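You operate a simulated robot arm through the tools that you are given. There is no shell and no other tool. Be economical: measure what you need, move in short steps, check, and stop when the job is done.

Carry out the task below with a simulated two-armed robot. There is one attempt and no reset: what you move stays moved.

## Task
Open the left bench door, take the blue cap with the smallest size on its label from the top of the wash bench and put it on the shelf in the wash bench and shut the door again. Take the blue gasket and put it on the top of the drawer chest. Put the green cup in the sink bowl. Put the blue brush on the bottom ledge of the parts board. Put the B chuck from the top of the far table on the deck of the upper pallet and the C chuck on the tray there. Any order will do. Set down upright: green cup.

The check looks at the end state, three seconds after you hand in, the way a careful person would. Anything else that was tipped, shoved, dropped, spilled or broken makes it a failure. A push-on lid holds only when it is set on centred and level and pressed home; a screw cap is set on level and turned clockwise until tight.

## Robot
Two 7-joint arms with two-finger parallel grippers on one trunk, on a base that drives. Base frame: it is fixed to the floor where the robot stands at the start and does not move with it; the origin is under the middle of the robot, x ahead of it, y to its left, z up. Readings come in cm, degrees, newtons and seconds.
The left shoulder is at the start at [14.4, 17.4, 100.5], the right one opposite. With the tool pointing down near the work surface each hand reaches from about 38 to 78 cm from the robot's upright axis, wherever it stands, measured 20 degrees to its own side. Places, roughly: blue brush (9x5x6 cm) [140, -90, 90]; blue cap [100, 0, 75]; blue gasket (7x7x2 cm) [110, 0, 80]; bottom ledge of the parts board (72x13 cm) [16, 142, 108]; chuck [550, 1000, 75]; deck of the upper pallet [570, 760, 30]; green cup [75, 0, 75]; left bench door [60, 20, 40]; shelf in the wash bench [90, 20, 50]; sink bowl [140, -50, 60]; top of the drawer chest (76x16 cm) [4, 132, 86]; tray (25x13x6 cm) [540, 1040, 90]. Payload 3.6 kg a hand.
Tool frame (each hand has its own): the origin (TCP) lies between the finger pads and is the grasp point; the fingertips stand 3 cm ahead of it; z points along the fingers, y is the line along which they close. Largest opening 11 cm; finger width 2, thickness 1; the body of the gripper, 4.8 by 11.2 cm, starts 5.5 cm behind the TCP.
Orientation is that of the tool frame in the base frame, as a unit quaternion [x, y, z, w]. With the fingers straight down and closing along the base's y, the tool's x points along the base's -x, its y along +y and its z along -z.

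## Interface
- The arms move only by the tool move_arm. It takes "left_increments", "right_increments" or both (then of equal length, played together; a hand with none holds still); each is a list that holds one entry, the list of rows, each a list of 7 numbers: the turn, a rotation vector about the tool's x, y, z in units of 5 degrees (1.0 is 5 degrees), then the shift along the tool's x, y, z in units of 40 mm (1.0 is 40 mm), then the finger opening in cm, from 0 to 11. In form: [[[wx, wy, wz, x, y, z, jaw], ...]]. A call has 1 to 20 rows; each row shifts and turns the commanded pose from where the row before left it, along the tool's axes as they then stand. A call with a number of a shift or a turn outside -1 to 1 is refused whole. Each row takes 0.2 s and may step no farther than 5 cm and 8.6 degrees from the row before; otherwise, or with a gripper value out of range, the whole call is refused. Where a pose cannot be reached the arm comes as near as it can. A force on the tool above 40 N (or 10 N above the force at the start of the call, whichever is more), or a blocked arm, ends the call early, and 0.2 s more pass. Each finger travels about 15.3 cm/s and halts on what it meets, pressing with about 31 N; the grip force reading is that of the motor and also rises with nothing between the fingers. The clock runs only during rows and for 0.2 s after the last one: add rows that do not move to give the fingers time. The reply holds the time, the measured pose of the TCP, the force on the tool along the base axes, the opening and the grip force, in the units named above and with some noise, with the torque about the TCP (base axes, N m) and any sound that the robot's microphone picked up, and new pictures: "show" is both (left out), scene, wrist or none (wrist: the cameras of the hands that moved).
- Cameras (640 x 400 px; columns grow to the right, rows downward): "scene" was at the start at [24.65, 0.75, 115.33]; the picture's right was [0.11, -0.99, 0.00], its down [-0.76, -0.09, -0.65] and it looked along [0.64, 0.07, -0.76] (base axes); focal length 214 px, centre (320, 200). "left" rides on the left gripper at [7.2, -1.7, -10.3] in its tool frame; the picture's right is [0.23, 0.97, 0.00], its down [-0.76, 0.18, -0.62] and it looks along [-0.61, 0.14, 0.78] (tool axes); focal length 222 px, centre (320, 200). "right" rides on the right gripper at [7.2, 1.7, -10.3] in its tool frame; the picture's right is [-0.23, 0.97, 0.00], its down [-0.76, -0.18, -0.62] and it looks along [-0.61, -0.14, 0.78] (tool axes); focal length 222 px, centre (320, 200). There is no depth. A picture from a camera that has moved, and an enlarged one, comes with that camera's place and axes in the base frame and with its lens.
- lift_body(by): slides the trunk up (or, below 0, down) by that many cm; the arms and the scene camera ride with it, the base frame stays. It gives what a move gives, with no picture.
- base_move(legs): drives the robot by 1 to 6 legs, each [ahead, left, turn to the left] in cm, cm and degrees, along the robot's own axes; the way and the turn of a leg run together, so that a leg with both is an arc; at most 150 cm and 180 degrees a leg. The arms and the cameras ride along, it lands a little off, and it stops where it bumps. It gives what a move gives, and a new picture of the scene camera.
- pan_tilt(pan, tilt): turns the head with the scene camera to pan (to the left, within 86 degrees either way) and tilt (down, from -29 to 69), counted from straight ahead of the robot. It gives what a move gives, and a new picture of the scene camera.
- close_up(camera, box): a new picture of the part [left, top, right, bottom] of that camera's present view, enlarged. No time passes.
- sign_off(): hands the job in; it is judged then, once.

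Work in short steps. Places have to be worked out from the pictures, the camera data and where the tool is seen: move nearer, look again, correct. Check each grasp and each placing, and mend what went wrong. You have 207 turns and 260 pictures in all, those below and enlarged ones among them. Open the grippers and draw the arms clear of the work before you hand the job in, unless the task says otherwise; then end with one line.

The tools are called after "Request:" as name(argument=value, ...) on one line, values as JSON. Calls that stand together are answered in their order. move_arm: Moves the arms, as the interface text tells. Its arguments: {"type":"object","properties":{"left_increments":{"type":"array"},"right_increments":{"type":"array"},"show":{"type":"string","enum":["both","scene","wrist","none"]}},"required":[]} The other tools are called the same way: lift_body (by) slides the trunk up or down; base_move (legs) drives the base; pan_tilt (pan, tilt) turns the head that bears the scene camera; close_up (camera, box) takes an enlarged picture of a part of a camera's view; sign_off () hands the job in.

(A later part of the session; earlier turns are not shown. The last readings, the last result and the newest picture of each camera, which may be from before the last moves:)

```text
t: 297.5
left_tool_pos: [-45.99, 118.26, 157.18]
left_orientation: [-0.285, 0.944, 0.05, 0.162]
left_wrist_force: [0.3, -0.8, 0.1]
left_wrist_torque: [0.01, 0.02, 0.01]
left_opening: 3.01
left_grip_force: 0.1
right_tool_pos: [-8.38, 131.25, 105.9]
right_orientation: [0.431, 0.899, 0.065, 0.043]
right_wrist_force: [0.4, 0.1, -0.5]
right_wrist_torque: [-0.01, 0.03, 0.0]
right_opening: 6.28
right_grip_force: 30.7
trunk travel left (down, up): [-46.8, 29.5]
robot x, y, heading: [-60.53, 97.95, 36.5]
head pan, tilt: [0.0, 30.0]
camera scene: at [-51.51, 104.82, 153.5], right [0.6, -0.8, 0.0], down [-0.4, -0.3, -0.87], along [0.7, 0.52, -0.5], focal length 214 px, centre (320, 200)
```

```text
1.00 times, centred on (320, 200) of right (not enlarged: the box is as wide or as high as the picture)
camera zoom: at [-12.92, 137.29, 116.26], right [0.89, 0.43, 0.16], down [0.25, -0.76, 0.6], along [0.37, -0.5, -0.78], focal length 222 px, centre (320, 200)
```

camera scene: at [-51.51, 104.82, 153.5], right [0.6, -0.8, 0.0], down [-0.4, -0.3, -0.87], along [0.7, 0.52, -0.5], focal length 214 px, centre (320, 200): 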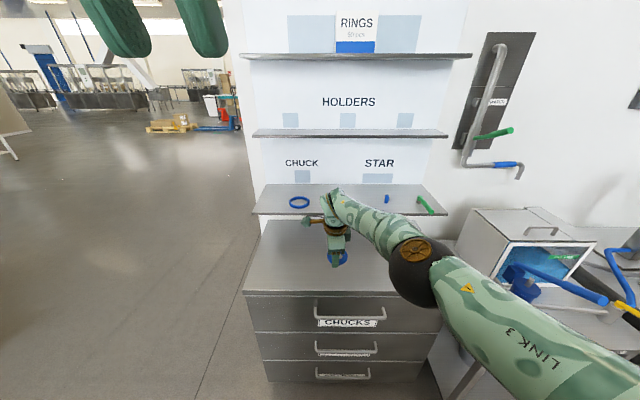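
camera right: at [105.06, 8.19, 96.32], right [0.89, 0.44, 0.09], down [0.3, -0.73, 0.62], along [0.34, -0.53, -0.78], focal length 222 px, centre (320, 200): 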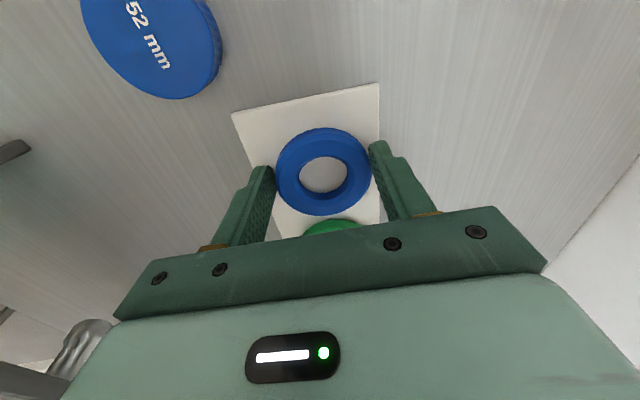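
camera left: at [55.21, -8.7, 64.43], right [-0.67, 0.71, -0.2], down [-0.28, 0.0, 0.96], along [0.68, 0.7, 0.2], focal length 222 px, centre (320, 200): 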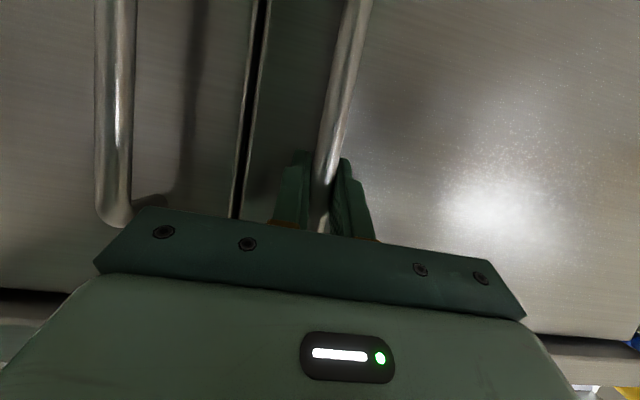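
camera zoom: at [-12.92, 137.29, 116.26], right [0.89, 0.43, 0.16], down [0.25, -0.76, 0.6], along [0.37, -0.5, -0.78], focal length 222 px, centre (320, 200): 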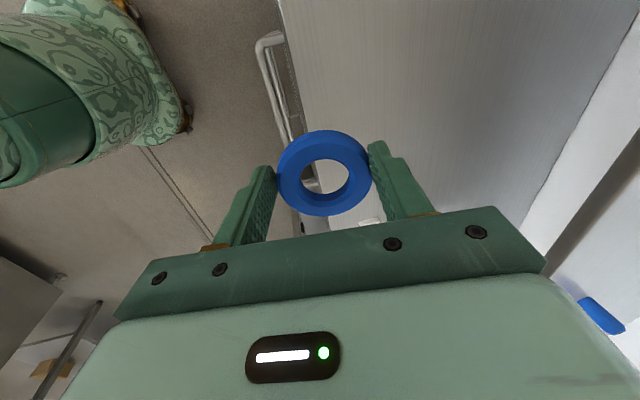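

Hand is at F≈72 over the chest's front edge. I advance 7 cm and lower the trunk 14 cm.

Request:
base_move(legs=[[7.5, 0, 0.3]])

Request:
lift_body(by=-13)

Request:
move_arm(right_increments=[[[0, 0, 0, 0, 0, 0.15, 5], [0, 0, 0, 0, 0, 0.15, 5], [0, 0, 0, 0, 0, 0, 5]]], show="both")

```text
t: 298.5
left_tool_pos: [-40.03, 122.9, 157.25]
left_orientation: [-0.288, 0.943, 0.05, 0.161]
left_wrist_force: [0.1, -0.3, -0.1]
left_wrist_torque: [-0.05, -0.01, 0.02]
left_opening: 3.02
left_grip_force: 0.0
right_tool_pos: [-2.42, 136.12, 105.92]
right_orientation: [0.428, 0.9, 0.065, 0.043]
right_wrist_force: [0.0, -0.6, -1.2]
right_wrist_torque: [0.01, -0.02, 0.01]
right_opening: 6.29
right_grip_force: 31.6
trunk travel left (down, up): [-46.8, 29.5]
robot x, y, heading: [-55.46, 102.34, 37.2]
head pan, tilt: [0.0, 30.0]
camera scene: at [-45.48, 109.39, 153.49], right [0.6, -0.8, 0.0], down [-0.4, -0.3, -0.87], along [0.69, 0.52, -0.5], focal length 214 px, centre (320, 200)
```

scene: 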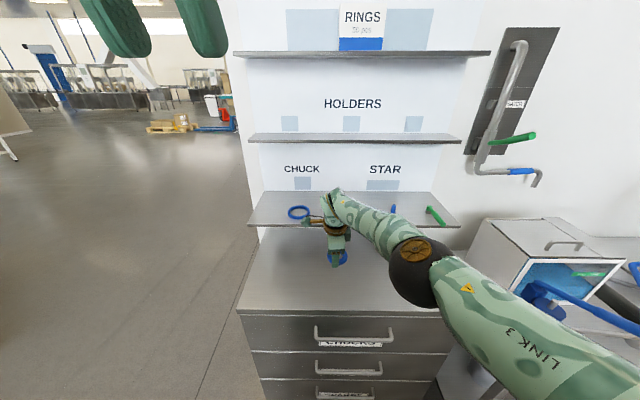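

```text
t: 300.1
left_tool_pos: [-40.12, 122.77, 144.35]
left_orientation: [-0.288, 0.943, 0.051, 0.161]
left_wrist_force: [0.3, -0.8, -0.9]
left_wrist_torque: [-0.01, 0.03, 0.01]
left_opening: 3.0
left_grip_force: 0.1
right_tool_pos: [-2.56, 136.11, 93.04]
right_orientation: [0.428, 0.9, 0.066, 0.043]
right_wrist_force: [0.8, -0.1, -0.4]
right_wrist_torque: [0.0, 0.0, -0.01]
right_opening: 6.26
right_grip_force: 31.1
trunk travel left (down, up): [-33.8, 42.5]
robot x, y, heading: [-55.09, 102.43, 37.0]
head pan, tilt: [0.0, 30.0]
```

```text
t: 300.9
left_tool_pos: [-39.99, 122.86, 144.31]
left_orientation: [-0.288, 0.942, 0.05, 0.162]
left_wrist_force: [0.1, 0.0, 0.5]
left_wrist_torque: [-0.01, -0.02, 0.01]
left_opening: 3.0
left_grip_force: 0.1
right_tool_pos: [-2.33, 136.32, 91.8]
right_orientation: [0.428, 0.9, 0.064, 0.042]
right_wrist_force: [-0.6, -0.8, -0.4]
right_wrist_torque: [0.02, 0.01, -0.02]
right_opening: 6.28
right_grip_force: 30.5
trunk travel left (down, up): [-33.8, 42.5]
robot x, y, heading: [-55.23, 102.54, 36.7]
head pan, tilt: [0.0, 30.0]
camera scene: at [-42.74, 111.45, 140.37], right [0.6, -0.8, 0.0], down [-0.4, -0.3, -0.87], along [0.69, 0.52, -0.5], focal length 214 px, centre (320, 200)
camera right: at [-7.04, 142.15, 102.1], right [0.89, 0.43, 0.16], down [0.26, -0.75, 0.6], along [0.38, -0.5, -0.78], focal length 222 px, centre (320, 200)
```

scene: 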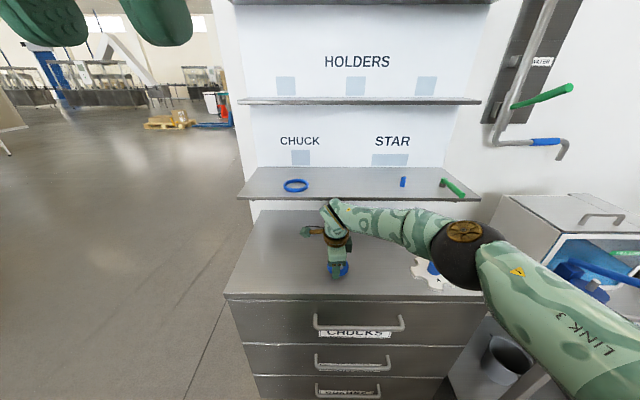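
right: 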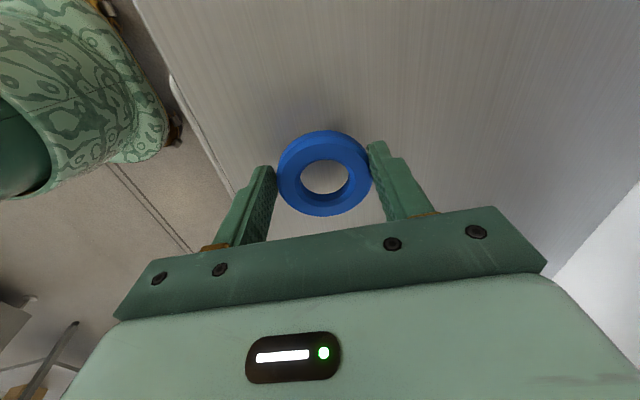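

Lower gently until contact.

Request:
move_arm(right_increments=[[[0, 0, 0, 0, 0, 0.2, 5], [0, 0, 0, 0, 0, 0.15, 5], [0, 0, 0, 0, 0, 0.12, 5], [0, 0, 0, 0, 0, 0.1, 5], [0, 0, 0, 0, 0, 0, 5]]], show="wrist")

```text
t: 302.1
left_tool_pos: [-40.18, 122.68, 144.32]
left_orientation: [-0.289, 0.942, 0.051, 0.162]
left_wrist_force: [0.1, 0.5, 0.7]
left_wrist_torque: [0.0, 0.0, 0.0]
left_opening: 3.02
left_grip_force: 0.1
right_tool_pos: [-2.32, 136.66, 89.78]
right_orientation: [0.43, 0.899, 0.069, 0.044]
right_wrist_force: [-0.1, -0.4, 18.0]
right_wrist_torque: [-0.42, 0.28, -0.01]
right_opening: 6.26
right_grip_force: 30.8
trunk travel left (down, up): [-33.8, 42.5]
robot x, y, heading: [-54.96, 102.39, 36.6]
head pan, tilt: [0.0, 30.0]
camera right: at [-6.86, 142.38, 100.09], right [0.89, 0.43, 0.16], down [0.26, -0.76, 0.6], along [0.38, -0.49, -0.78], focal length 222 px, centre (320, 200)
```

right: 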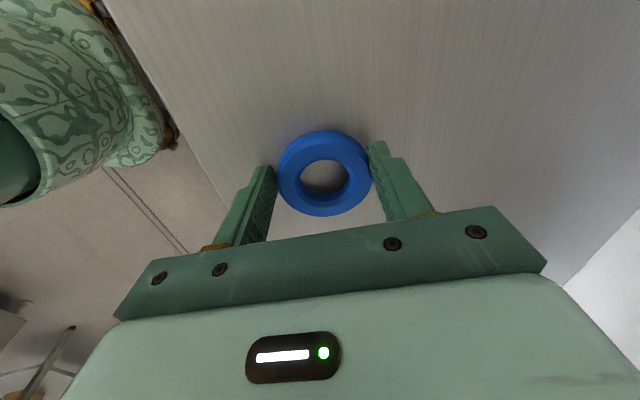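

Contact at 18 N – the gasket rests on the chest top. Open, lift by the trunk, and check.

Request:
move_arm(right_increments=[[[0, 0, 0, 0, 0, -0.05, 7], [0, 0, 0, 0, 0, 0, 8.5], [0, 0, 0, 0, 0, 0, 9], [0, 0, 0, 0, 0, -0.6, 9], [0, 0, 0, 0, 0, -0.6, 9], [0, 0, 0, 0, 0, 0, 9]]], show="wrist")

Request:
lift_body(by=13)

```text
t: 303.5
left_tool_pos: [-40.14, 122.88, 144.13]
left_orientation: [-0.287, 0.943, 0.05, 0.162]
left_wrist_force: [0.8, 0.3, 0.3]
left_wrist_torque: [0.01, 0.0, -0.01]
left_opening: 3.0
left_grip_force: 0.0
right_tool_pos: [-2.78, 136.0, 94.42]
right_orientation: [0.428, 0.9, 0.066, 0.043]
right_wrist_force: [0.2, -0.4, -0.3]
right_wrist_torque: [0.0, 0.01, -0.01]
right_opening: 8.99
right_grip_force: 0.0
trunk travel left (down, up): [-33.8, 42.5]
robot x, y, heading: [-54.47, 102.27, 37.0]
head pan, tilt: [0.0, 30.0]
camera right: at [-7.39, 141.91, 104.7], right [0.89, 0.43, 0.15], down [0.26, -0.75, 0.6], along [0.38, -0.5, -0.78], focal length 222 px, centre (320, 200)
```

right: 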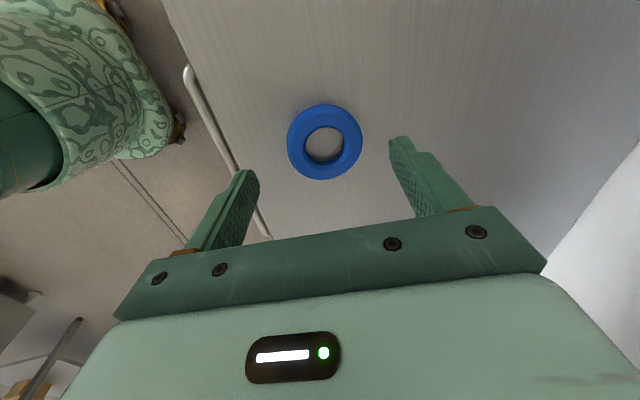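

```text
t: 305.1
left_tool_pos: [-40.03, 122.83, 157.2]
left_orientation: [-0.289, 0.942, 0.051, 0.161]
left_wrist_force: [0.3, 0.2, 0.8]
left_wrist_torque: [0.01, -0.04, 0.01]
left_opening: 3.01
left_grip_force: 0.0
right_tool_pos: [-2.74, 135.94, 107.49]
right_orientation: [0.428, 0.9, 0.066, 0.042]
right_wrist_force: [-0.3, 0.2, -0.6]
right_wrist_torque: [-0.01, 0.03, 0.03]
right_opening: 9.02
right_grip_force: 0.1
trunk travel left (down, up): [-46.8, 29.5]
robot x, y, heading: [-55.12, 102.36, 37.1]
head pan, tilt: [0.0, 30.0]
```

Gasket placed. Next the blue brush: back off and drive right along the benches to the sink's right side.

Request:
base_move(legs=[[-58, 0, 0], [0, -130, 0], [0, -118, 0]])

Request:
pan_tilt(pan=-10, tilt=40)

```text
t: 320.1
left_tool_pos: [62.37, -108.85, 157.11]
left_orientation: [-0.298, 0.939, 0.052, 0.161]
left_wrist_force: [0.0, -0.5, 0.3]
left_wrist_torque: [0.0, 0.0, 0.0]
left_opening: 2.98
left_grip_force: 0.0
right_tool_pos: [99.45, -94.88, 107.43]
right_orientation: [0.419, 0.905, 0.066, 0.042]
right_wrist_force: [0.1, 0.1, 0.4]
right_wrist_torque: [0.0, 0.01, -0.01]
right_opening: 8.99
right_grip_force: 0.2
trunk travel left (down, up): [-46.8, 29.5]
robot x, y, heading: [48.22, -129.33, 38.2]
head pan, tilt: [0.0, 30.0]
camera scene: at [57.19, -122.5, 153.5], right [0.62, -0.79, 0.0], down [-0.39, -0.31, -0.87], along [0.68, 0.54, -0.5], focal length 214 px, centre (320, 200)
```

scene: 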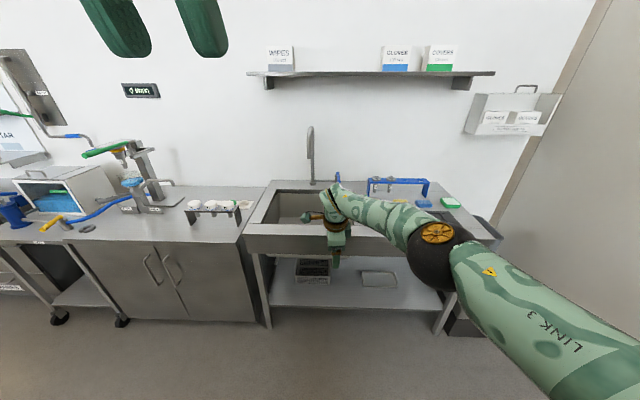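

```text
t: 320.8
left_tool_pos: [62.34, -108.85, 157.33]
left_orientation: [-0.299, 0.939, 0.052, 0.161]
left_wrist_force: [0.4, 0.8, 0.1]
left_wrist_torque: [-0.01, 0.0, -0.01]
left_opening: 2.98
left_grip_force: 0.0
right_tool_pos: [99.39, -94.8, 107.48]
right_orientation: [0.42, 0.904, 0.065, 0.042]
right_wrist_force: [0.5, -0.3, -0.1]
right_wrist_torque: [-0.01, -0.01, 0.0]
right_opening: 9.01
right_grip_force: 0.0
trunk travel left (down, up): [-46.8, 29.5]
robot x, y, heading: [48.09, -129.54, 38.2]
head pan, tilt: [-10.0, 40.0]
camera scene: at [57.56, -124.06, 151.97], right [0.47, -0.88, 0.0], down [-0.57, -0.3, -0.77], along [0.68, 0.36, -0.64], focal length 214 px, centre (320, 200)
```

scene: 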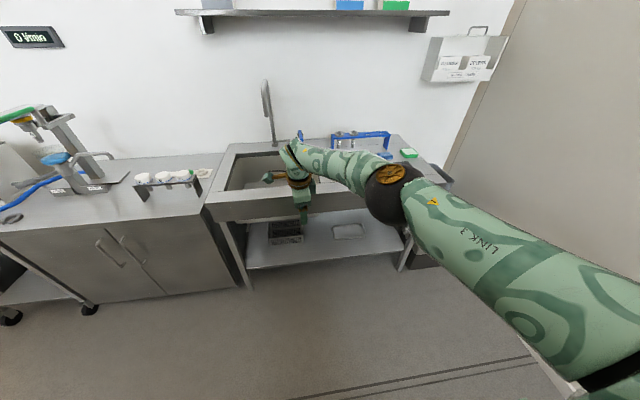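

Base right ~19 and ahead 32 to bring the hand near the brush.

Request:
base_move(legs=[[0, -19, -1], [32, 0, 0]])

Request:
close_up(camera="right", box=[0, 0, 640, 400])

```text
t: 324.1
left_tool_pos: [100.07, -104.83, 157.21]
left_orientation: [-0.289, 0.942, 0.051, 0.161]
left_wrist_force: [-0.1, 0.0, 0.0]
left_wrist_torque: [0.02, 0.04, 0.02]
left_opening: 2.99
left_grip_force: 0.0
right_tool_pos: [137.33, -91.32, 107.44]
right_orientation: [0.426, 0.901, 0.066, 0.043]
right_wrist_force: [-0.8, 0.2, 0.8]
right_wrist_torque: [0.0, 0.03, -0.01]
right_opening: 8.99
right_grip_force: 0.1
trunk travel left (down, up): [-46.8, 29.5]
robot x, y, heading: [85.05, -125.14, 37.4]
head pan, tilt: [-10.0, 40.0]
camera scene: at [95.01, -119.82, 151.96], right [0.46, -0.89, 0.0], down [-0.57, -0.29, -0.77], along [0.68, 0.35, -0.64], focal length 214 px, centre (320, 200)
```

scene: 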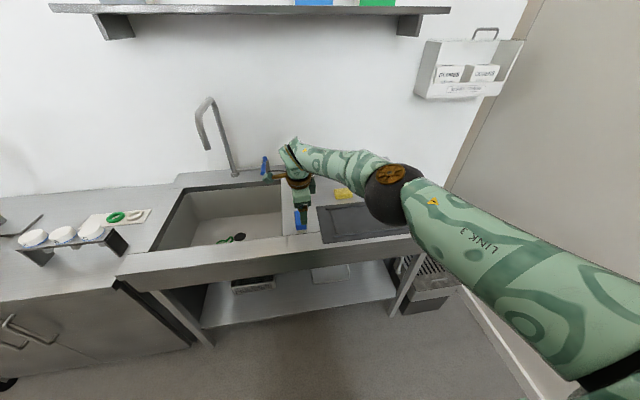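

```text
1.00 times, centred on (320, 200) of right (not enlarged: the box is as wide or as high as the picture)
camera zoom: at [132.66, -85.46, 117.77], right [0.89, 0.44, 0.16], down [0.26, -0.75, 0.6], along [0.38, -0.49, -0.78], focal length 222 px, centre (320, 200)
```

zoom: 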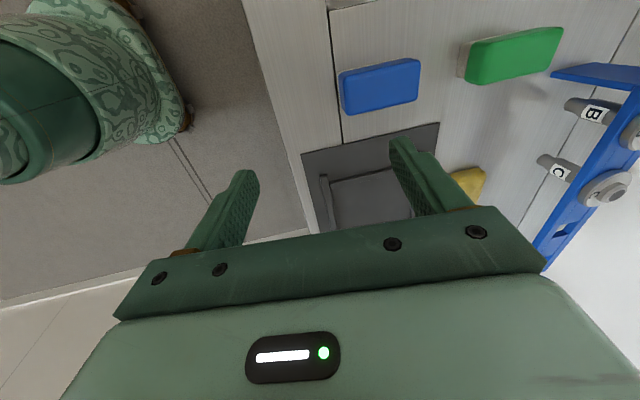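

The brush's long side lies along the depth direction, so I rotate the hand −90° to grip its 5 cm width, and level the tilt.

Request:
move_arm(right_increments=[[[0, 0, -1, 0, 0, 0, 9], [0, 0, -1, 0, 0, 0, 9], [0, 0, -1, 0, 0, 0, 9], [0, 0, -1, 0, 0, 0, 9], [0, 0, -1, 0, 0, 0, 9], [0, 0, -1, 0, 0, 0, 9], [0, 0, -1, 0, 0, 0, 9], [0, 0, -1, 0, 0, 0, 9], [0, 0, -1, 0, 0, 0, 9], [0, 0, -1, 0, 0, 0, 9], [0, 0, -1, 0, 0, 0, 9], [0, 0, -1, 0, 0, 0, 9], [0, 0, -1, 0, 0, 0, 9], [0, 0, -1, 0, 0, 0, 9], [0, 0, -1, 0, 0, 0, 9], [0, 0, -1, 0, 0, 0, 9], [0, 0.9, -1, 0, 0, 0, 9], [0, 0.9, -1, 0, 0, 0, 9], [0, 0, 0, 0, 0, 0, 9]]], show="wrist")

```text
t: 328.1
left_tool_pos: [99.96, -104.7, 157.3]
left_orientation: [-0.291, 0.942, 0.051, 0.162]
left_wrist_force: [-0.7, -0.3, 0.0]
left_wrist_torque: [0.01, -0.02, 0.02]
left_opening: 2.99
left_grip_force: 0.2
right_tool_pos: [136.65, -91.95, 107.73]
right_orientation: [-0.295, 0.954, 0.011, 0.04]
right_wrist_force: [-0.2, 0.4, 0.7]
right_wrist_torque: [0.02, 0.01, -0.01]
right_opening: 8.98
right_grip_force: 0.0
right hand out of reach, approached as far as the arm can: row 17, 18
trunk travel left (down, up): [-46.8, 29.5]
robot x, y, heading: [85.03, -125.1, 37.3]
head pan, tilt: [-10.0, 40.0]
camera right: at [129.03, -95.1, 117.29], right [-0.36, 0.93, 0.02], down [0.68, 0.25, 0.69], along [0.63, 0.26, -0.73], focal length 222 px, centre (320, 200)
```

right: 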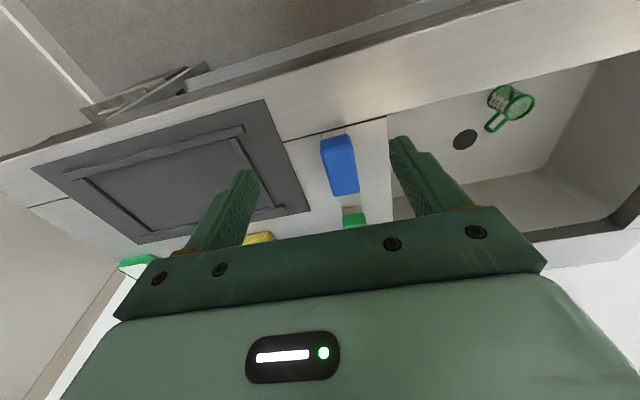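

Brush is ~9.5 cm further ahead. Base ahead 9.5, trunk down 13, and look.

Request:
base_move(legs=[[9.5, 0.5, 0]])

Request:
lift_body(by=-13)

Request:
close_up(camera="right", box=[0, 0, 640, 400])

```text
t: 329.2
left_tool_pos: [107.27, -98.48, 157.26]
left_orientation: [-0.29, 0.942, 0.051, 0.16]
left_wrist_force: [0.6, 0.1, 0.2]
left_wrist_torque: [0.0, -0.01, 0.01]
left_opening: 3.0
left_grip_force: 0.1
right_tool_pos: [143.97, -85.83, 107.55]
right_orientation: [-0.293, 0.955, 0.011, 0.04]
right_wrist_force: [-0.2, -0.6, -0.8]
right_wrist_torque: [0.0, -0.01, 0.0]
right_opening: 9.01
right_grip_force: 0.0
trunk travel left (down, up): [-46.8, 29.5]
robot x, y, heading: [92.64, -119.66, 37.2]
head pan, tilt: [-10.0, 40.0]
camera scene: at [102.35, -113.61, 151.96], right [0.46, -0.89, 0.0], down [-0.57, -0.29, -0.77], along [0.68, 0.35, -0.64], focal length 214 px, centre (320, 200)
```

scene: 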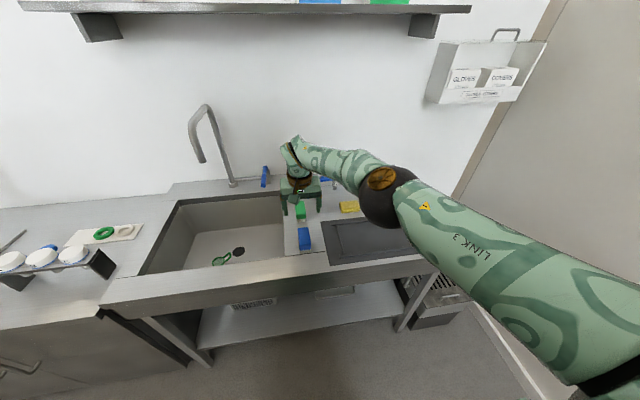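

```text
t: 330.8
left_tool_pos: [107.27, -98.46, 144.35]
left_orientation: [-0.29, 0.942, 0.05, 0.162]
left_wrist_force: [-0.2, 0.2, 0.3]
left_wrist_torque: [0.0, 0.01, -0.01]
left_opening: 3.0
left_grip_force: 0.2
right_tool_pos: [143.96, -85.98, 94.74]
right_orientation: [-0.294, 0.955, 0.011, 0.041]
right_wrist_force: [0.1, -0.5, 0.1]
right_wrist_torque: [0.03, -0.01, 0.0]
right_opening: 9.0
right_grip_force: 0.0
trunk travel left (down, up): [-33.8, 42.5]
robot x, y, heading: [92.39, -119.01, 37.0]
head pan, tilt: [-10.0, 40.0]
```

```text
1.00 times, centred on (320, 200) of right (not enlarged: the box is as wide or as high as the picture)
camera zoom: at [136.37, -89.05, 104.34], right [-0.36, 0.93, 0.02], down [0.68, 0.25, 0.69], along [0.64, 0.26, -0.73], focal length 222 px, centre (320, 200)
```

zoom: 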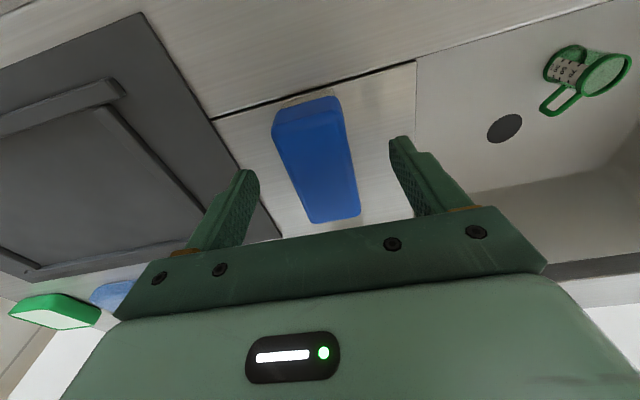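

Brush is centred between the fingers. Lower 4.4 cm and close.

Request:
move_arm(right_increments=[[[0, 0, 0, 0, 0, 0.4, 9], [0, 0, 0, 0, 0, 0.4, 9], [0, 0, 0, 0, 0, 0.3, 9], [0, 0, 0, 0, 0, 0, 9], [0, 0, 0, 0, 0, 0, 6], [0, 0, 0, 0, 0, 0, 4], [0, 0, 0, 0, 0, 0, 3], [0, 0, 0, 0, 0, 0, 3]]], show="wrist")

```text
t: 331.8
left_tool_pos: [106.97, -99.0, 144.3]
left_orientation: [-0.289, 0.942, 0.051, 0.163]
left_wrist_force: [0.7, 0.2, 0.1]
left_wrist_torque: [0.03, 0.01, 0.01]
left_opening: 2.99
left_grip_force: 0.0
right_tool_pos: [144.18, -85.8, 91.0]
right_orientation: [-0.291, 0.956, 0.016, 0.044]
right_wrist_force: [-12.0, -9.6, 24.8]
right_wrist_torque: [-1.33, -0.11, -0.96]
right_opening: 9.02
right_grip_force: 0.3
trunk travel left (down, up): [-33.8, 42.5]
robot x, y, heading: [92.8, -119.0, 37.1]
head pan, tilt: [-10.0, 40.0]
stopped in row 4 (right hand): the force on the tool passed its limit at 46 N (the readings are from after the stop); the commanded pose is now the measured one
camera right: at [136.57, -88.98, 100.65], right [-0.36, 0.93, 0.02], down [0.68, 0.24, 0.69], along [0.64, 0.26, -0.72], focal length 222 px, centre (320, 200)
```

right: 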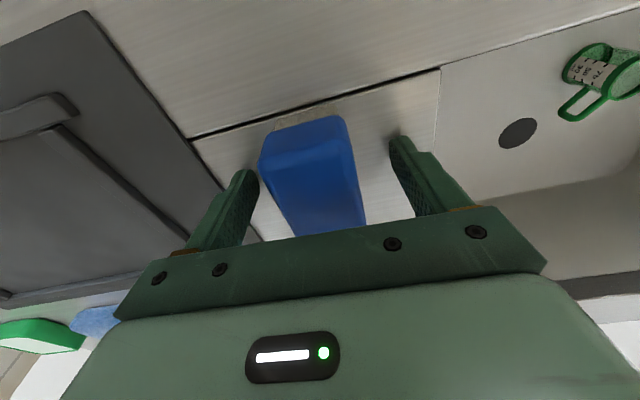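

The right finger met the mat's edge. Lift slightly, narrow to 7.2 cm, then lower and close.

Request:
move_arm(right_increments=[[[0, 0, 0, 0, 0, -0.25, 9], [0, 0, 0, 0, -0.05, 0, 7.4], [0, 0, 0, 0, 0, 0, 7.4], [0, 0, 0, 0, 0, 0.25, 7.4], [0, 0, 0, 0, 0, 0.12, 7.4], [0, 0, 0, 0, 0, 0, 7.4]]], show="wrist")

```text
t: 333.0
left_tool_pos: [106.95, -98.9, 144.33]
left_orientation: [-0.289, 0.942, 0.051, 0.163]
left_wrist_force: [-0.2, -0.6, 0.2]
left_wrist_torque: [-0.01, 0.02, -0.01]
left_opening: 3.0
left_grip_force: 0.1
right_tool_pos: [144.71, -85.91, 91.05]
right_orientation: [-0.291, 0.956, 0.016, 0.048]
right_wrist_force: [-11.3, -8.3, 23.3]
right_wrist_torque: [-1.12, -0.01, -0.83]
right_opening: 7.5
right_grip_force: 0.6
trunk travel left (down, up): [-33.8, 42.5]
robot x, y, heading: [92.35, -119.36, 37.3]
head pan, tilt: [-10.0, 40.0]
stopped in row 6 (right hand): the force on the tool passed its limit at 46 N (the readings are from after the stop); the commanded pose is now the measured one
camera right: at [136.9, -89.03, 100.6], right [-0.35, 0.93, 0.03], down [0.68, 0.24, 0.7], along [0.64, 0.26, -0.72], focal length 222 px, centre (320, 200)
```

right: 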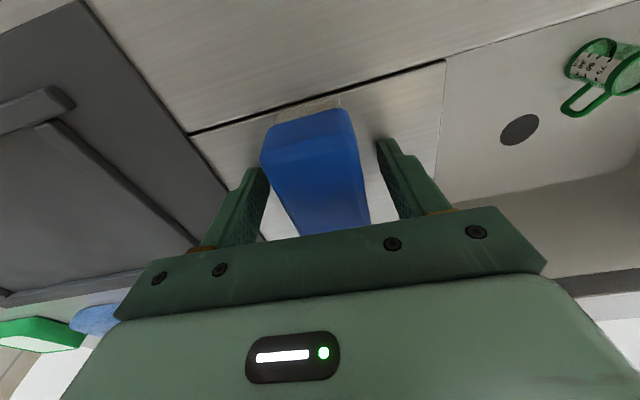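

Contact seems to be the bench surface itself (z≈88), so depth is right. Raise 3 mm and close.

Request:
move_arm(right_increments=[[[0, 0, 0, 0, 0, -0.12, 7.4], [0, 0, 0, 0, 0, 0, 6], [0, 0, 0, 0, 0, 0, 4.5], [0, 0, 0, 0, 0, 0, 3.5], [0, 0, 0, 0, 0, 0, 3]]], show="none")

Request:
lift_body(by=16)

Request:
close_up(camera="right", box=[0, 0, 640, 400])

```text
t: 334.2
left_tool_pos: [107.27, -98.64, 144.25]
left_orientation: [-0.289, 0.942, 0.05, 0.162]
left_wrist_force: [0.6, 0.3, 0.0]
left_wrist_torque: [0.02, 0.0, 0.0]
left_opening: 3.03
left_grip_force: 0.1
right_tool_pos: [144.91, -85.77, 91.04]
right_orientation: [-0.292, 0.955, 0.015, 0.048]
right_wrist_force: [0.6, 0.3, 0.1]
right_wrist_torque: [-0.01, -0.02, 0.02]
right_opening: 4.15
right_grip_force: 31.2
trunk travel left (down, up): [-33.8, 42.5]
robot x, y, heading: [92.31, -119.07, 37.0]
head pan, tilt: [-10.0, 40.0]
```

```text
t: 336.0
left_tool_pos: [107.38, -98.62, 160.29]
left_orientation: [-0.289, 0.942, 0.051, 0.161]
left_wrist_force: [-0.5, 0.5, -0.4]
left_wrist_torque: [0.02, 0.04, 0.03]
left_opening: 3.01
left_grip_force: 0.3
right_tool_pos: [144.61, -85.86, 109.24]
right_orientation: [-0.292, 0.954, 0.022, 0.064]
right_wrist_force: [0.5, -0.2, 0.5]
right_wrist_torque: [-0.01, 0.02, -0.02]
right_opening: 4.19
right_grip_force: 30.8
trunk travel left (down, up): [-49.8, 26.5]
robot x, y, heading: [92.45, -119.18, 37.2]
head pan, tilt: [-10.0, 40.0]
```

```text
1.00 times, centred on (320, 200) of right (not enlarged: the box is as wide or as high as the picture)
camera zoom: at [136.72, -89.28, 118.44], right [-0.36, 0.93, 0.03], down [0.66, 0.23, 0.72], along [0.66, 0.28, -0.69], focal length 222 px, centre (320, 200)
```

zoom: 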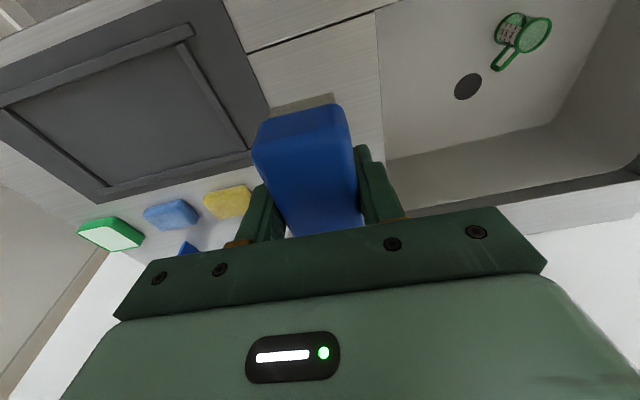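

Brush is held. Raise a bit more, back away and drive left to the parts board.

Request:
lift_body(by=12)

Request:
base_move(legs=[[-45, 0, 0], [0, 130, 0], [0, 128, 0]])

```text
t: 337.5
left_tool_pos: [107.39, -98.56, 172.23]
left_orientation: [-0.289, 0.942, 0.05, 0.162]
left_wrist_force: [-0.5, 0.1, -0.3]
left_wrist_torque: [-0.03, -0.02, 0.02]
left_opening: 2.99
left_grip_force: 0.1
right_tool_pos: [144.61, -86.13, 122.32]
right_orientation: [-0.291, 0.954, 0.025, 0.073]
right_wrist_force: [0.0, -0.3, 0.3]
right_wrist_torque: [0.0, -0.01, 0.0]
right_opening: 4.17
right_grip_force: 30.8
trunk travel left (down, up): [-61.8, 14.5]
robot x, y, heading: [92.31, -119.13, 37.3]
head pan, tilt: [-10.0, 40.0]
```

```text
t: 352.3
left_tool_pos: [-83.67, 78.35, 172.31]
left_orientation: [-0.292, 0.941, 0.05, 0.162]
left_wrist_force: [0.0, -0.3, 0.3]
left_wrist_torque: [0.04, 0.01, -0.01]
left_opening: 3.02
left_grip_force: 0.1
right_tool_pos: [-46.54, 91.11, 122.41]
right_orientation: [-0.293, 0.953, 0.026, 0.073]
right_wrist_force: [-0.4, -0.3, -1.1]
right_wrist_torque: [0.01, 0.01, -0.01]
right_opening: 4.16
right_grip_force: 30.6
trunk travel left (down, up): [-61.8, 14.5]
robot x, y, heading: [-98.49, 57.99, 37.3]
head pan, tilt: [-10.0, 40.0]
camera scene: at [-90.0, 62.27, 167.03], right [0.46, -0.89, 0.0], down [-0.57, -0.3, -0.77], along [0.68, 0.35, -0.64], focal length 214 px, centre (320, 200)
```

scene: 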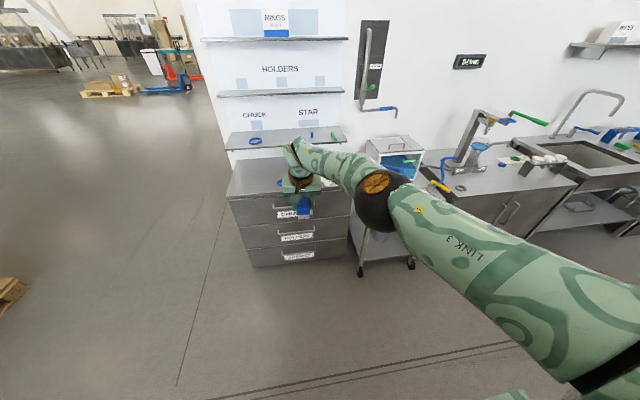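

Request:
base_move(legs=[[68, 4, 0]])

Request:
pan_tilt(pan=-5, tilt=35)

Request:
close_up(camera="right", box=[0, 0, 640, 400])

```text
t: 356.1
left_tool_pos: [-31.61, 123.58, 172.38]
left_orientation: [-0.293, 0.941, 0.051, 0.161]
left_wrist_force: [0.0, 1.1, -0.2]
left_wrist_torque: [-0.02, 0.01, 0.0]
left_opening: 2.98
left_grip_force: 0.1
right_tool_pos: [5.4, 136.66, 122.35]
right_orientation: [-0.296, 0.952, 0.025, 0.073]
right_wrist_force: [0.3, -0.2, -0.3]
right_wrist_torque: [0.02, 0.01, -0.02]
right_opening: 4.16
right_grip_force: 31.1
trunk travel left (down, up): [-61.8, 14.5]
robot x, y, heading: [-46.35, 103.18, 37.9]
head pan, tilt: [-10.0, 40.0]
camera scene: at [-37.85, 107.61, 167.03], right [0.46, -0.89, 0.0], down [-0.57, -0.3, -0.77], along [0.68, 0.36, -0.64], focal length 214 px, centre (320, 200)
```

scene: 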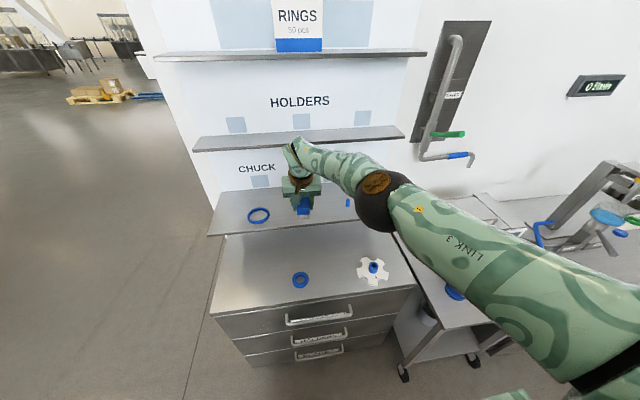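

```text
t: 356.8
left_tool_pos: [-31.71, 123.82, 172.29]
left_orientation: [-0.294, 0.941, 0.051, 0.161]
left_wrist_force: [0.6, -0.3, 0.5]
left_wrist_torque: [0.0, 0.02, -0.02]
left_opening: 2.99
left_grip_force: 0.0
right_tool_pos: [5.37, 136.76, 122.33]
right_orientation: [-0.296, 0.952, 0.026, 0.074]
right_wrist_force: [-0.7, 0.0, -1.0]
right_wrist_torque: [0.0, 0.01, -0.04]
right_opening: 4.15
right_grip_force: 30.7
trunk travel left (down, up): [-61.8, 14.5]
robot x, y, heading: [-46.1, 103.24, 37.7]
head pan, tilt: [-5.0, 35.0]
camera scene: at [-37.9, 108.47, 167.78], right [0.54, -0.84, 0.0], down [-0.48, -0.31, -0.82], along [0.69, 0.44, -0.57], focal length 214 px, centre (320, 200)
```

scene: 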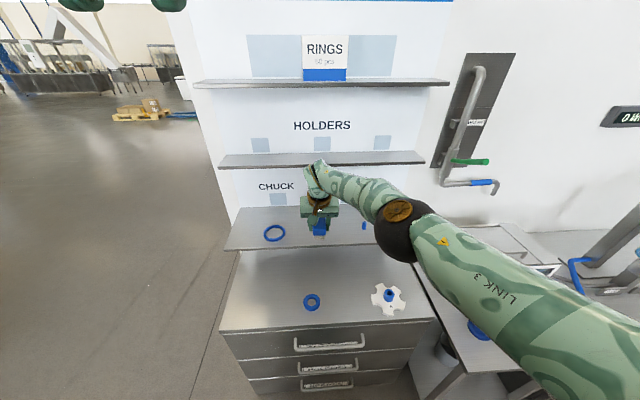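

```text
1.00 times, centred on (320, 200) of right (not enlarged: the box is as wide or as high as the picture)
camera zoom: at [-2.66, 133.09, 131.41], right [-0.37, 0.93, 0.04], down [0.64, 0.22, 0.73], along [0.67, 0.3, -0.68], focal length 222 px, centre (320, 200)
```

zoom: 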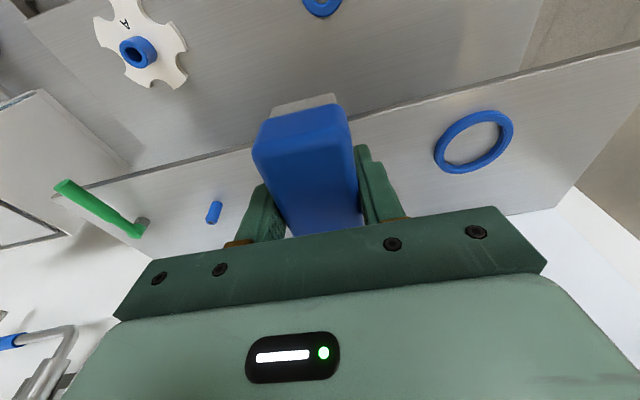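

Gasket lies well on the chest. Ledge front is at F≈90.5 and the next ledge above starts at F≈105, so I advance 11.5 cm and lower 8 cm.

Request:
base_move(legs=[[11.5, 0, -0.5]])

Request:
lift_body(by=-8)

Request:
close_up(camera="right", box=[0, 0, 640, 400])

```text
t: 358.0
left_tool_pos: [-22.44, 130.41, 172.19]
left_orientation: [-0.29, 0.942, 0.051, 0.161]
left_wrist_force: [0.5, 0.6, 0.4]
left_wrist_torque: [-0.01, 0.03, 0.0]
left_opening: 2.99
left_grip_force: 0.0
right_tool_pos: [14.66, 143.13, 122.44]
right_orientation: [-0.292, 0.953, 0.025, 0.074]
right_wrist_force: [0.2, 0.2, -0.8]
right_wrist_torque: [0.0, 0.0, 0.0]
right_opening: 4.15
right_grip_force: 30.8
trunk travel left (down, up): [-61.8, 14.5]
robot x, y, heading: [-37.18, 110.26, 37.1]
head pan, tilt: [-5.0, 35.0]
camera scene: at [-28.89, 115.26, 167.79], right [0.53, -0.85, 0.0], down [-0.49, -0.31, -0.82], along [0.69, 0.44, -0.57], focal length 214 px, centre (320, 200)
```

scene: 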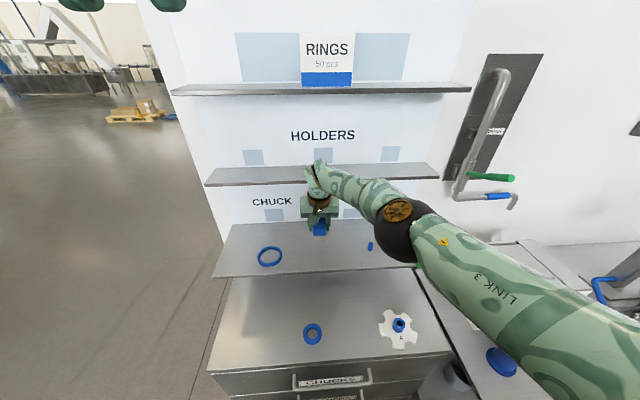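

```text
t: 359.2
left_tool_pos: [-22.52, 130.44, 164.29]
left_orientation: [-0.289, 0.942, 0.05, 0.162]
left_wrist_force: [-0.1, 0.0, 0.2]
left_wrist_torque: [0.01, 0.01, 0.03]
left_opening: 2.99
left_grip_force: 0.1
right_tool_pos: [14.8, 143.07, 114.39]
right_orientation: [-0.292, 0.953, 0.025, 0.074]
right_wrist_force: [-0.3, 0.2, -0.6]
right_wrist_torque: [-0.02, 0.0, -0.03]
right_opening: 4.15
right_grip_force: 31.2
trunk travel left (down, up): [-53.8, 22.5]
robot x, y, heading: [-37.02, 109.99, 37.3]
head pan, tilt: [-5.0, 35.0]
```

```text
1.00 times, centred on (320, 200) of right (not enlarged: the box is as wide or as high as the picture)
camera zoom: at [6.63, 139.58, 123.44], right [-0.36, 0.93, 0.04], down [0.65, 0.22, 0.73], along [0.67, 0.29, -0.68], focal length 222 px, centre (320, 200)
```

zoom: 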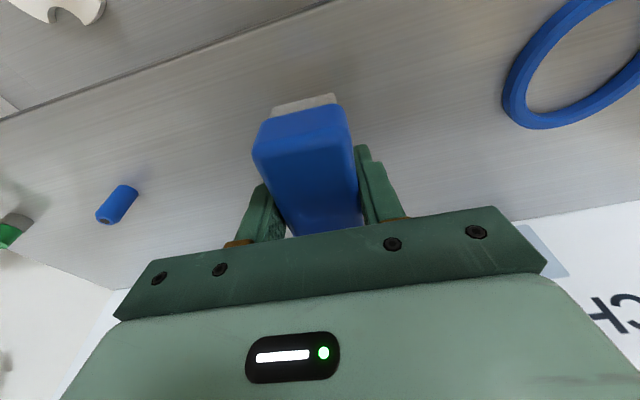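

Well positioned. Lower in small steps until contact.

Request:
move_arm(right_increments=[[[0, 0, 0, 0, 0, 0.25, 3], [0, 0, 0, 0, 0, 0.2, 3], [0, 0, 0, 0, 0, 0.12, 3], [0, 0, 0, 0, 0, 0.12, 3], [0, 0, 0, 0, 0, 0.12, 3], [0, 0, 0, 0, 0, 0, 3]]], show="wrist")

```text
t: 360.6
left_tool_pos: [-22.47, 130.43, 164.24]
left_orientation: [-0.289, 0.942, 0.05, 0.162]
left_wrist_force: [0.0, -0.3, 0.4]
left_wrist_torque: [-0.02, 0.03, -0.02]
left_opening: 2.99
left_grip_force: 0.0
right_tool_pos: [14.87, 142.99, 111.73]
right_orientation: [-0.291, 0.954, 0.026, 0.072]
right_wrist_force: [-0.1, 0.1, -1.0]
right_wrist_torque: [-0.03, 0.03, 0.0]
right_opening: 4.15
right_grip_force: 31.0
right hand out of reach, approached as far as the arm can: row 4
trunk travel left (down, up): [-53.8, 22.5]
robot x, y, heading: [-37.2, 109.83, 37.3]
head pan, tilt: [-5.0, 35.0]
camera right: at [6.77, 139.49, 120.81], right [-0.36, 0.93, 0.04], down [0.65, 0.22, 0.73], along [0.67, 0.29, -0.68], focal length 222 px, centre (320, 200)
```

right: 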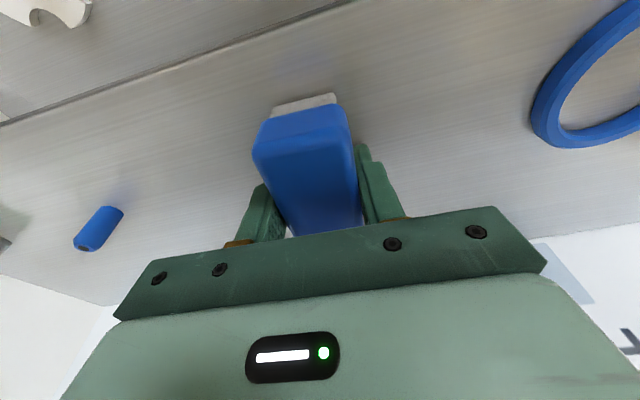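

No contact yet; continue down with the trunk in small steps.

Request:
lift_body(by=-0.8)

Request:
lift_body(by=-0.6)

Request:
lift_body(by=-0.6)

```text
t: 361.1
left_tool_pos: [-22.64, 130.35, 163.55]
left_orientation: [-0.289, 0.942, 0.051, 0.163]
left_wrist_force: [0.4, 0.3, 0.3]
left_wrist_torque: [0.03, -0.01, -0.02]
left_opening: 3.02
left_grip_force: 0.1
right_tool_pos: [14.9, 143.15, 111.08]
right_orientation: [-0.292, 0.953, 0.027, 0.076]
right_wrist_force: [3.3, 2.5, 22.9]
right_wrist_torque: [-0.56, 0.52, -0.06]
right_opening: 4.16
right_grip_force: 30.8
trunk travel left (down, up): [-53.0, 23.3]
robot x, y, heading: [-37.47, 109.57, 37.3]
head pan, tilt: [-5.0, 35.0]
```

```text
t: 361.5
left_tool_pos: [-22.51, 130.43, 163.12]
left_orientation: [-0.291, 0.942, 0.051, 0.162]
left_wrist_force: [0.8, -0.1, 0.5]
left_wrist_torque: [0.01, 0.0, 0.0]
left_opening: 2.98
left_grip_force: 0.1
right_tool_pos: [15.01, 143.17, 111.11]
right_orientation: [-0.292, 0.953, 0.029, 0.079]
right_wrist_force: [-4.0, -2.2, 11.4]
right_wrist_torque: [-0.53, 0.36, -0.06]
right_opening: 4.16
right_grip_force: 31.2
trunk travel left (down, up): [-52.7, 23.6]
robot x, y, heading: [-37.4, 109.92, 37.4]
head pan, tilt: [-5.0, 35.0]
stopped: the force on the tool passed its limit at 44 N (the readings are from after the stop); the commanded pose is now the measured one
```

```text
t: 362.0
left_tool_pos: [-22.63, 130.38, 162.69]
left_orientation: [-0.29, 0.942, 0.051, 0.162]
left_wrist_force: [-0.2, 0.0, -1.2]
left_wrist_torque: [-0.01, 0.0, 0.01]
left_opening: 3.0
left_grip_force: 0.2
right_tool_pos: [15.3, 143.35, 111.13]
right_orientation: [-0.29, 0.953, 0.031, 0.082]
right_wrist_force: [-8.8, -5.1, 23.1]
right_wrist_torque: [-0.78, 0.32, -0.26]
right_opening: 4.16
right_grip_force: 31.1
trunk travel left (down, up): [-52.2, 24.1]
robot x, y, heading: [-37.19, 109.92, 37.3]
head pan, tilt: [-5.0, 35.0]
stopped: the force on the tool passed its limit at 44 N (the readings are from after the stop); the commanded pose is now the measured one
```

Contact is firm. Release the brush, relieve and raise.

Request:
lift_body(by=0.6)

Request:
move_arm(right_increments=[[[0, 0, 0, 0, 0, 0, 5], [0, 0, 0, 0, 0, 0, 6.5], [0, 0, 0, 0, 0, 0, 7.5], [0, 0, 0, 0, 0, 0, 7.5]]], show="none")

Request:
lift_body(by=8)

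Request:
close_up(camera="right", box=[0, 0, 640, 400])

```text
t: 362.6
left_tool_pos: [-22.51, 130.46, 163.32]
left_orientation: [-0.29, 0.942, 0.05, 0.162]
left_wrist_force: [-0.1, -0.1, 0.1]
left_wrist_torque: [0.02, -0.01, 0.01]
left_opening: 2.99
left_grip_force: 0.0
right_tool_pos: [15.4, 143.35, 111.39]
right_orientation: [-0.291, 0.953, 0.029, 0.082]
right_wrist_force: [0.7, -0.5, -1.4]
right_wrist_torque: [0.02, 0.01, 0.01]
right_opening: 4.14
right_grip_force: 31.1
trunk travel left (down, up): [-52.8, 23.5]
robot x, y, heading: [-36.9, 109.88, 37.2]
head pan, tilt: [-5.0, 35.0]
```

```text
t: 363.6
left_tool_pos: [-22.36, 130.5, 163.31]
left_orientation: [-0.29, 0.942, 0.05, 0.161]
left_wrist_force: [-0.4, -0.1, -0.4]
left_wrist_torque: [0.03, -0.01, -0.02]
left_opening: 2.97
left_grip_force: 0.1
right_tool_pos: [15.23, 143.38, 111.44]
right_orientation: [-0.291, 0.953, 0.029, 0.082]
right_wrist_force: [0.0, 0.1, 0.1]
right_wrist_torque: [0.03, 0.01, -0.02]
right_opening: 7.51
right_grip_force: 0.1
trunk travel left (down, up): [-52.8, 23.5]
robot x, y, heading: [-37.53, 110.09, 37.2]
head pan, tilt: [-5.0, 35.0]
```

```text
t: 364.7
left_tool_pos: [-22.42, 130.65, 171.19]
left_orientation: [-0.291, 0.942, 0.051, 0.162]
left_wrist_force: [-0.2, -0.2, -1.4]
left_wrist_torque: [0.0, -0.01, 0.01]
left_opening: 2.98
left_grip_force: 0.1
right_tool_pos: [15.19, 143.17, 120.01]
right_orientation: [-0.29, 0.952, 0.031, 0.087]
right_wrist_force: [0.2, -0.5, 0.1]
right_wrist_torque: [-0.03, 0.02, -0.02]
right_opening: 7.49
right_grip_force: 0.1
trunk travel left (down, up): [-60.8, 15.5]
robot x, y, heading: [-37.07, 110.19, 37.2]
head pan, tilt: [-5.0, 35.0]
```

```text
1.00 times, centred on (320, 200) of right (not enlarged: the box is as wide or as high as the picture)
camera zoom: at [6.9, 139.57, 128.78], right [-0.36, 0.93, 0.05], down [0.63, 0.2, 0.75], along [0.69, 0.3, -0.66], focal length 222 px, centre (320, 200)
```

zoom: 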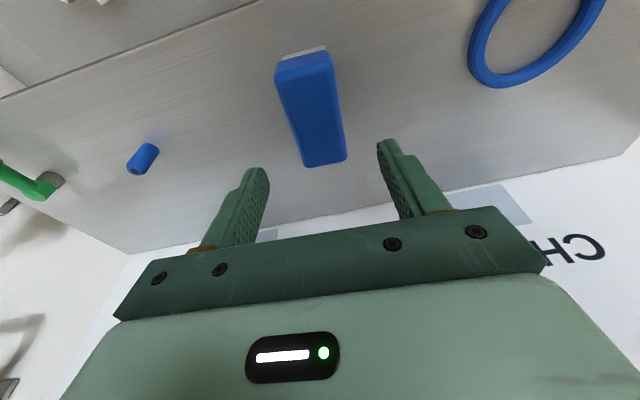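

Brush placed on the ledge. Now the far table: back away and survey ahead-left.

Request:
base_move(legs=[[-60, 0, 0]])

Request:
pan_tilt(pan=30, tilt=10)

```text
t: 368.1
left_tool_pos: [-69.97, 94.45, 171.34]
left_orientation: [-0.293, 0.941, 0.051, 0.162]
left_wrist_force: [-0.1, 0.7, 0.5]
left_wrist_torque: [0.01, -0.01, -0.02]
left_opening: 3.01
left_grip_force: 0.1
right_tool_pos: [-32.41, 107.32, 119.91]
right_orientation: [-0.294, 0.951, 0.032, 0.087]
right_wrist_force: [-1.0, 0.3, 0.0]
right_wrist_torque: [-0.03, 0.0, 0.0]
right_opening: 7.5
right_grip_force: 0.0
trunk travel left (down, up): [-60.8, 15.5]
robot x, y, heading: [-84.93, 73.82, 37.5]
head pan, tilt: [-5.0, 35.0]
camera scene: at [-76.23, 79.16, 166.75], right [0.54, -0.84, 0.0], down [-0.48, -0.31, -0.82], along [0.69, 0.44, -0.57], focal length 214 px, centre (320, 200)
```

scene: 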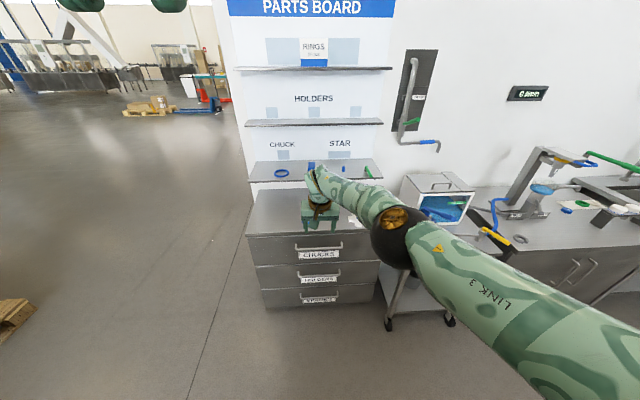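

```text
t: 369.1
left_tool_pos: [-69.98, 94.43, 171.3]
left_orientation: [-0.293, 0.941, 0.051, 0.162]
left_wrist_force: [0.4, 0.0, 0.2]
left_wrist_torque: [0.04, 0.03, 0.0]
left_opening: 2.99
left_grip_force: 0.0
right_tool_pos: [-32.38, 107.4, 120.04]
right_orientation: [-0.294, 0.951, 0.032, 0.088]
right_wrist_force: [0.3, -0.8, -0.4]
right_wrist_torque: [0.0, -0.01, 0.01]
right_opening: 7.51
right_grip_force: 0.2
trunk travel left (down, up): [-60.8, 15.5]
robot x, y, heading: [-84.86, 73.87, 37.7]
head pan, tilt: [30.0, 10.0]
camera scene: at [-80.11, 83.01, 170.76], right [0.92, -0.38, 0.0], down [-0.07, -0.16, -0.98], along [0.38, 0.91, -0.17], focal length 214 px, centre (320, 200)
```

scene: 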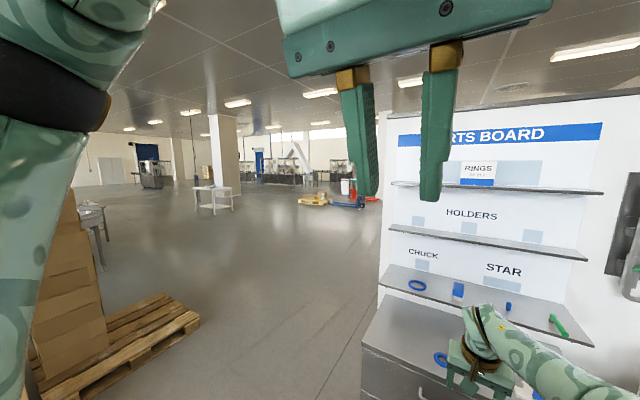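

I turn to face along +y and drive past the board's end, then survey.

Request:
base_move(legs=[[0, 0, 52.4], [150, -8, 0], [130, 0, 0]])

Request:
pan_tilt(pan=-40, tilt=10)

```text
refused: leg 2 is longer than a leg can be; nothing moved
```

```text
t: 370.5
left_tool_pos: [-70.03, 94.35, 171.21]
left_orientation: [-0.293, 0.941, 0.051, 0.161]
left_wrist_force: [0.3, 0.1, 0.0]
left_wrist_torque: [0.0, -0.01, 0.01]
left_opening: 2.98
left_grip_force: 0.0
right_tool_pos: [-32.32, 107.33, 119.99]
right_orientation: [-0.294, 0.951, 0.031, 0.087]
right_wrist_force: [0.2, 0.7, -0.7]
right_wrist_torque: [0.0, -0.01, -0.01]
right_opening: 7.47
right_grip_force: 0.0
trunk travel left (down, up): [-60.8, 15.5]
robot x, y, heading: [-84.41, 73.68, 37.3]
head pan, tilt: [-40.0, 10.0]
camera scene: at [-74.41, 74.0, 170.77], right [-0.04, -1.0, 0.0], down [-0.17, 0.01, -0.98], along [0.98, -0.04, -0.17], focal length 214 px, centre (320, 200)
```

scene: 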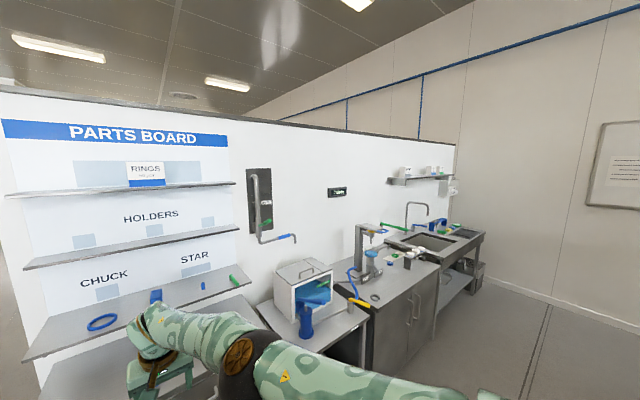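

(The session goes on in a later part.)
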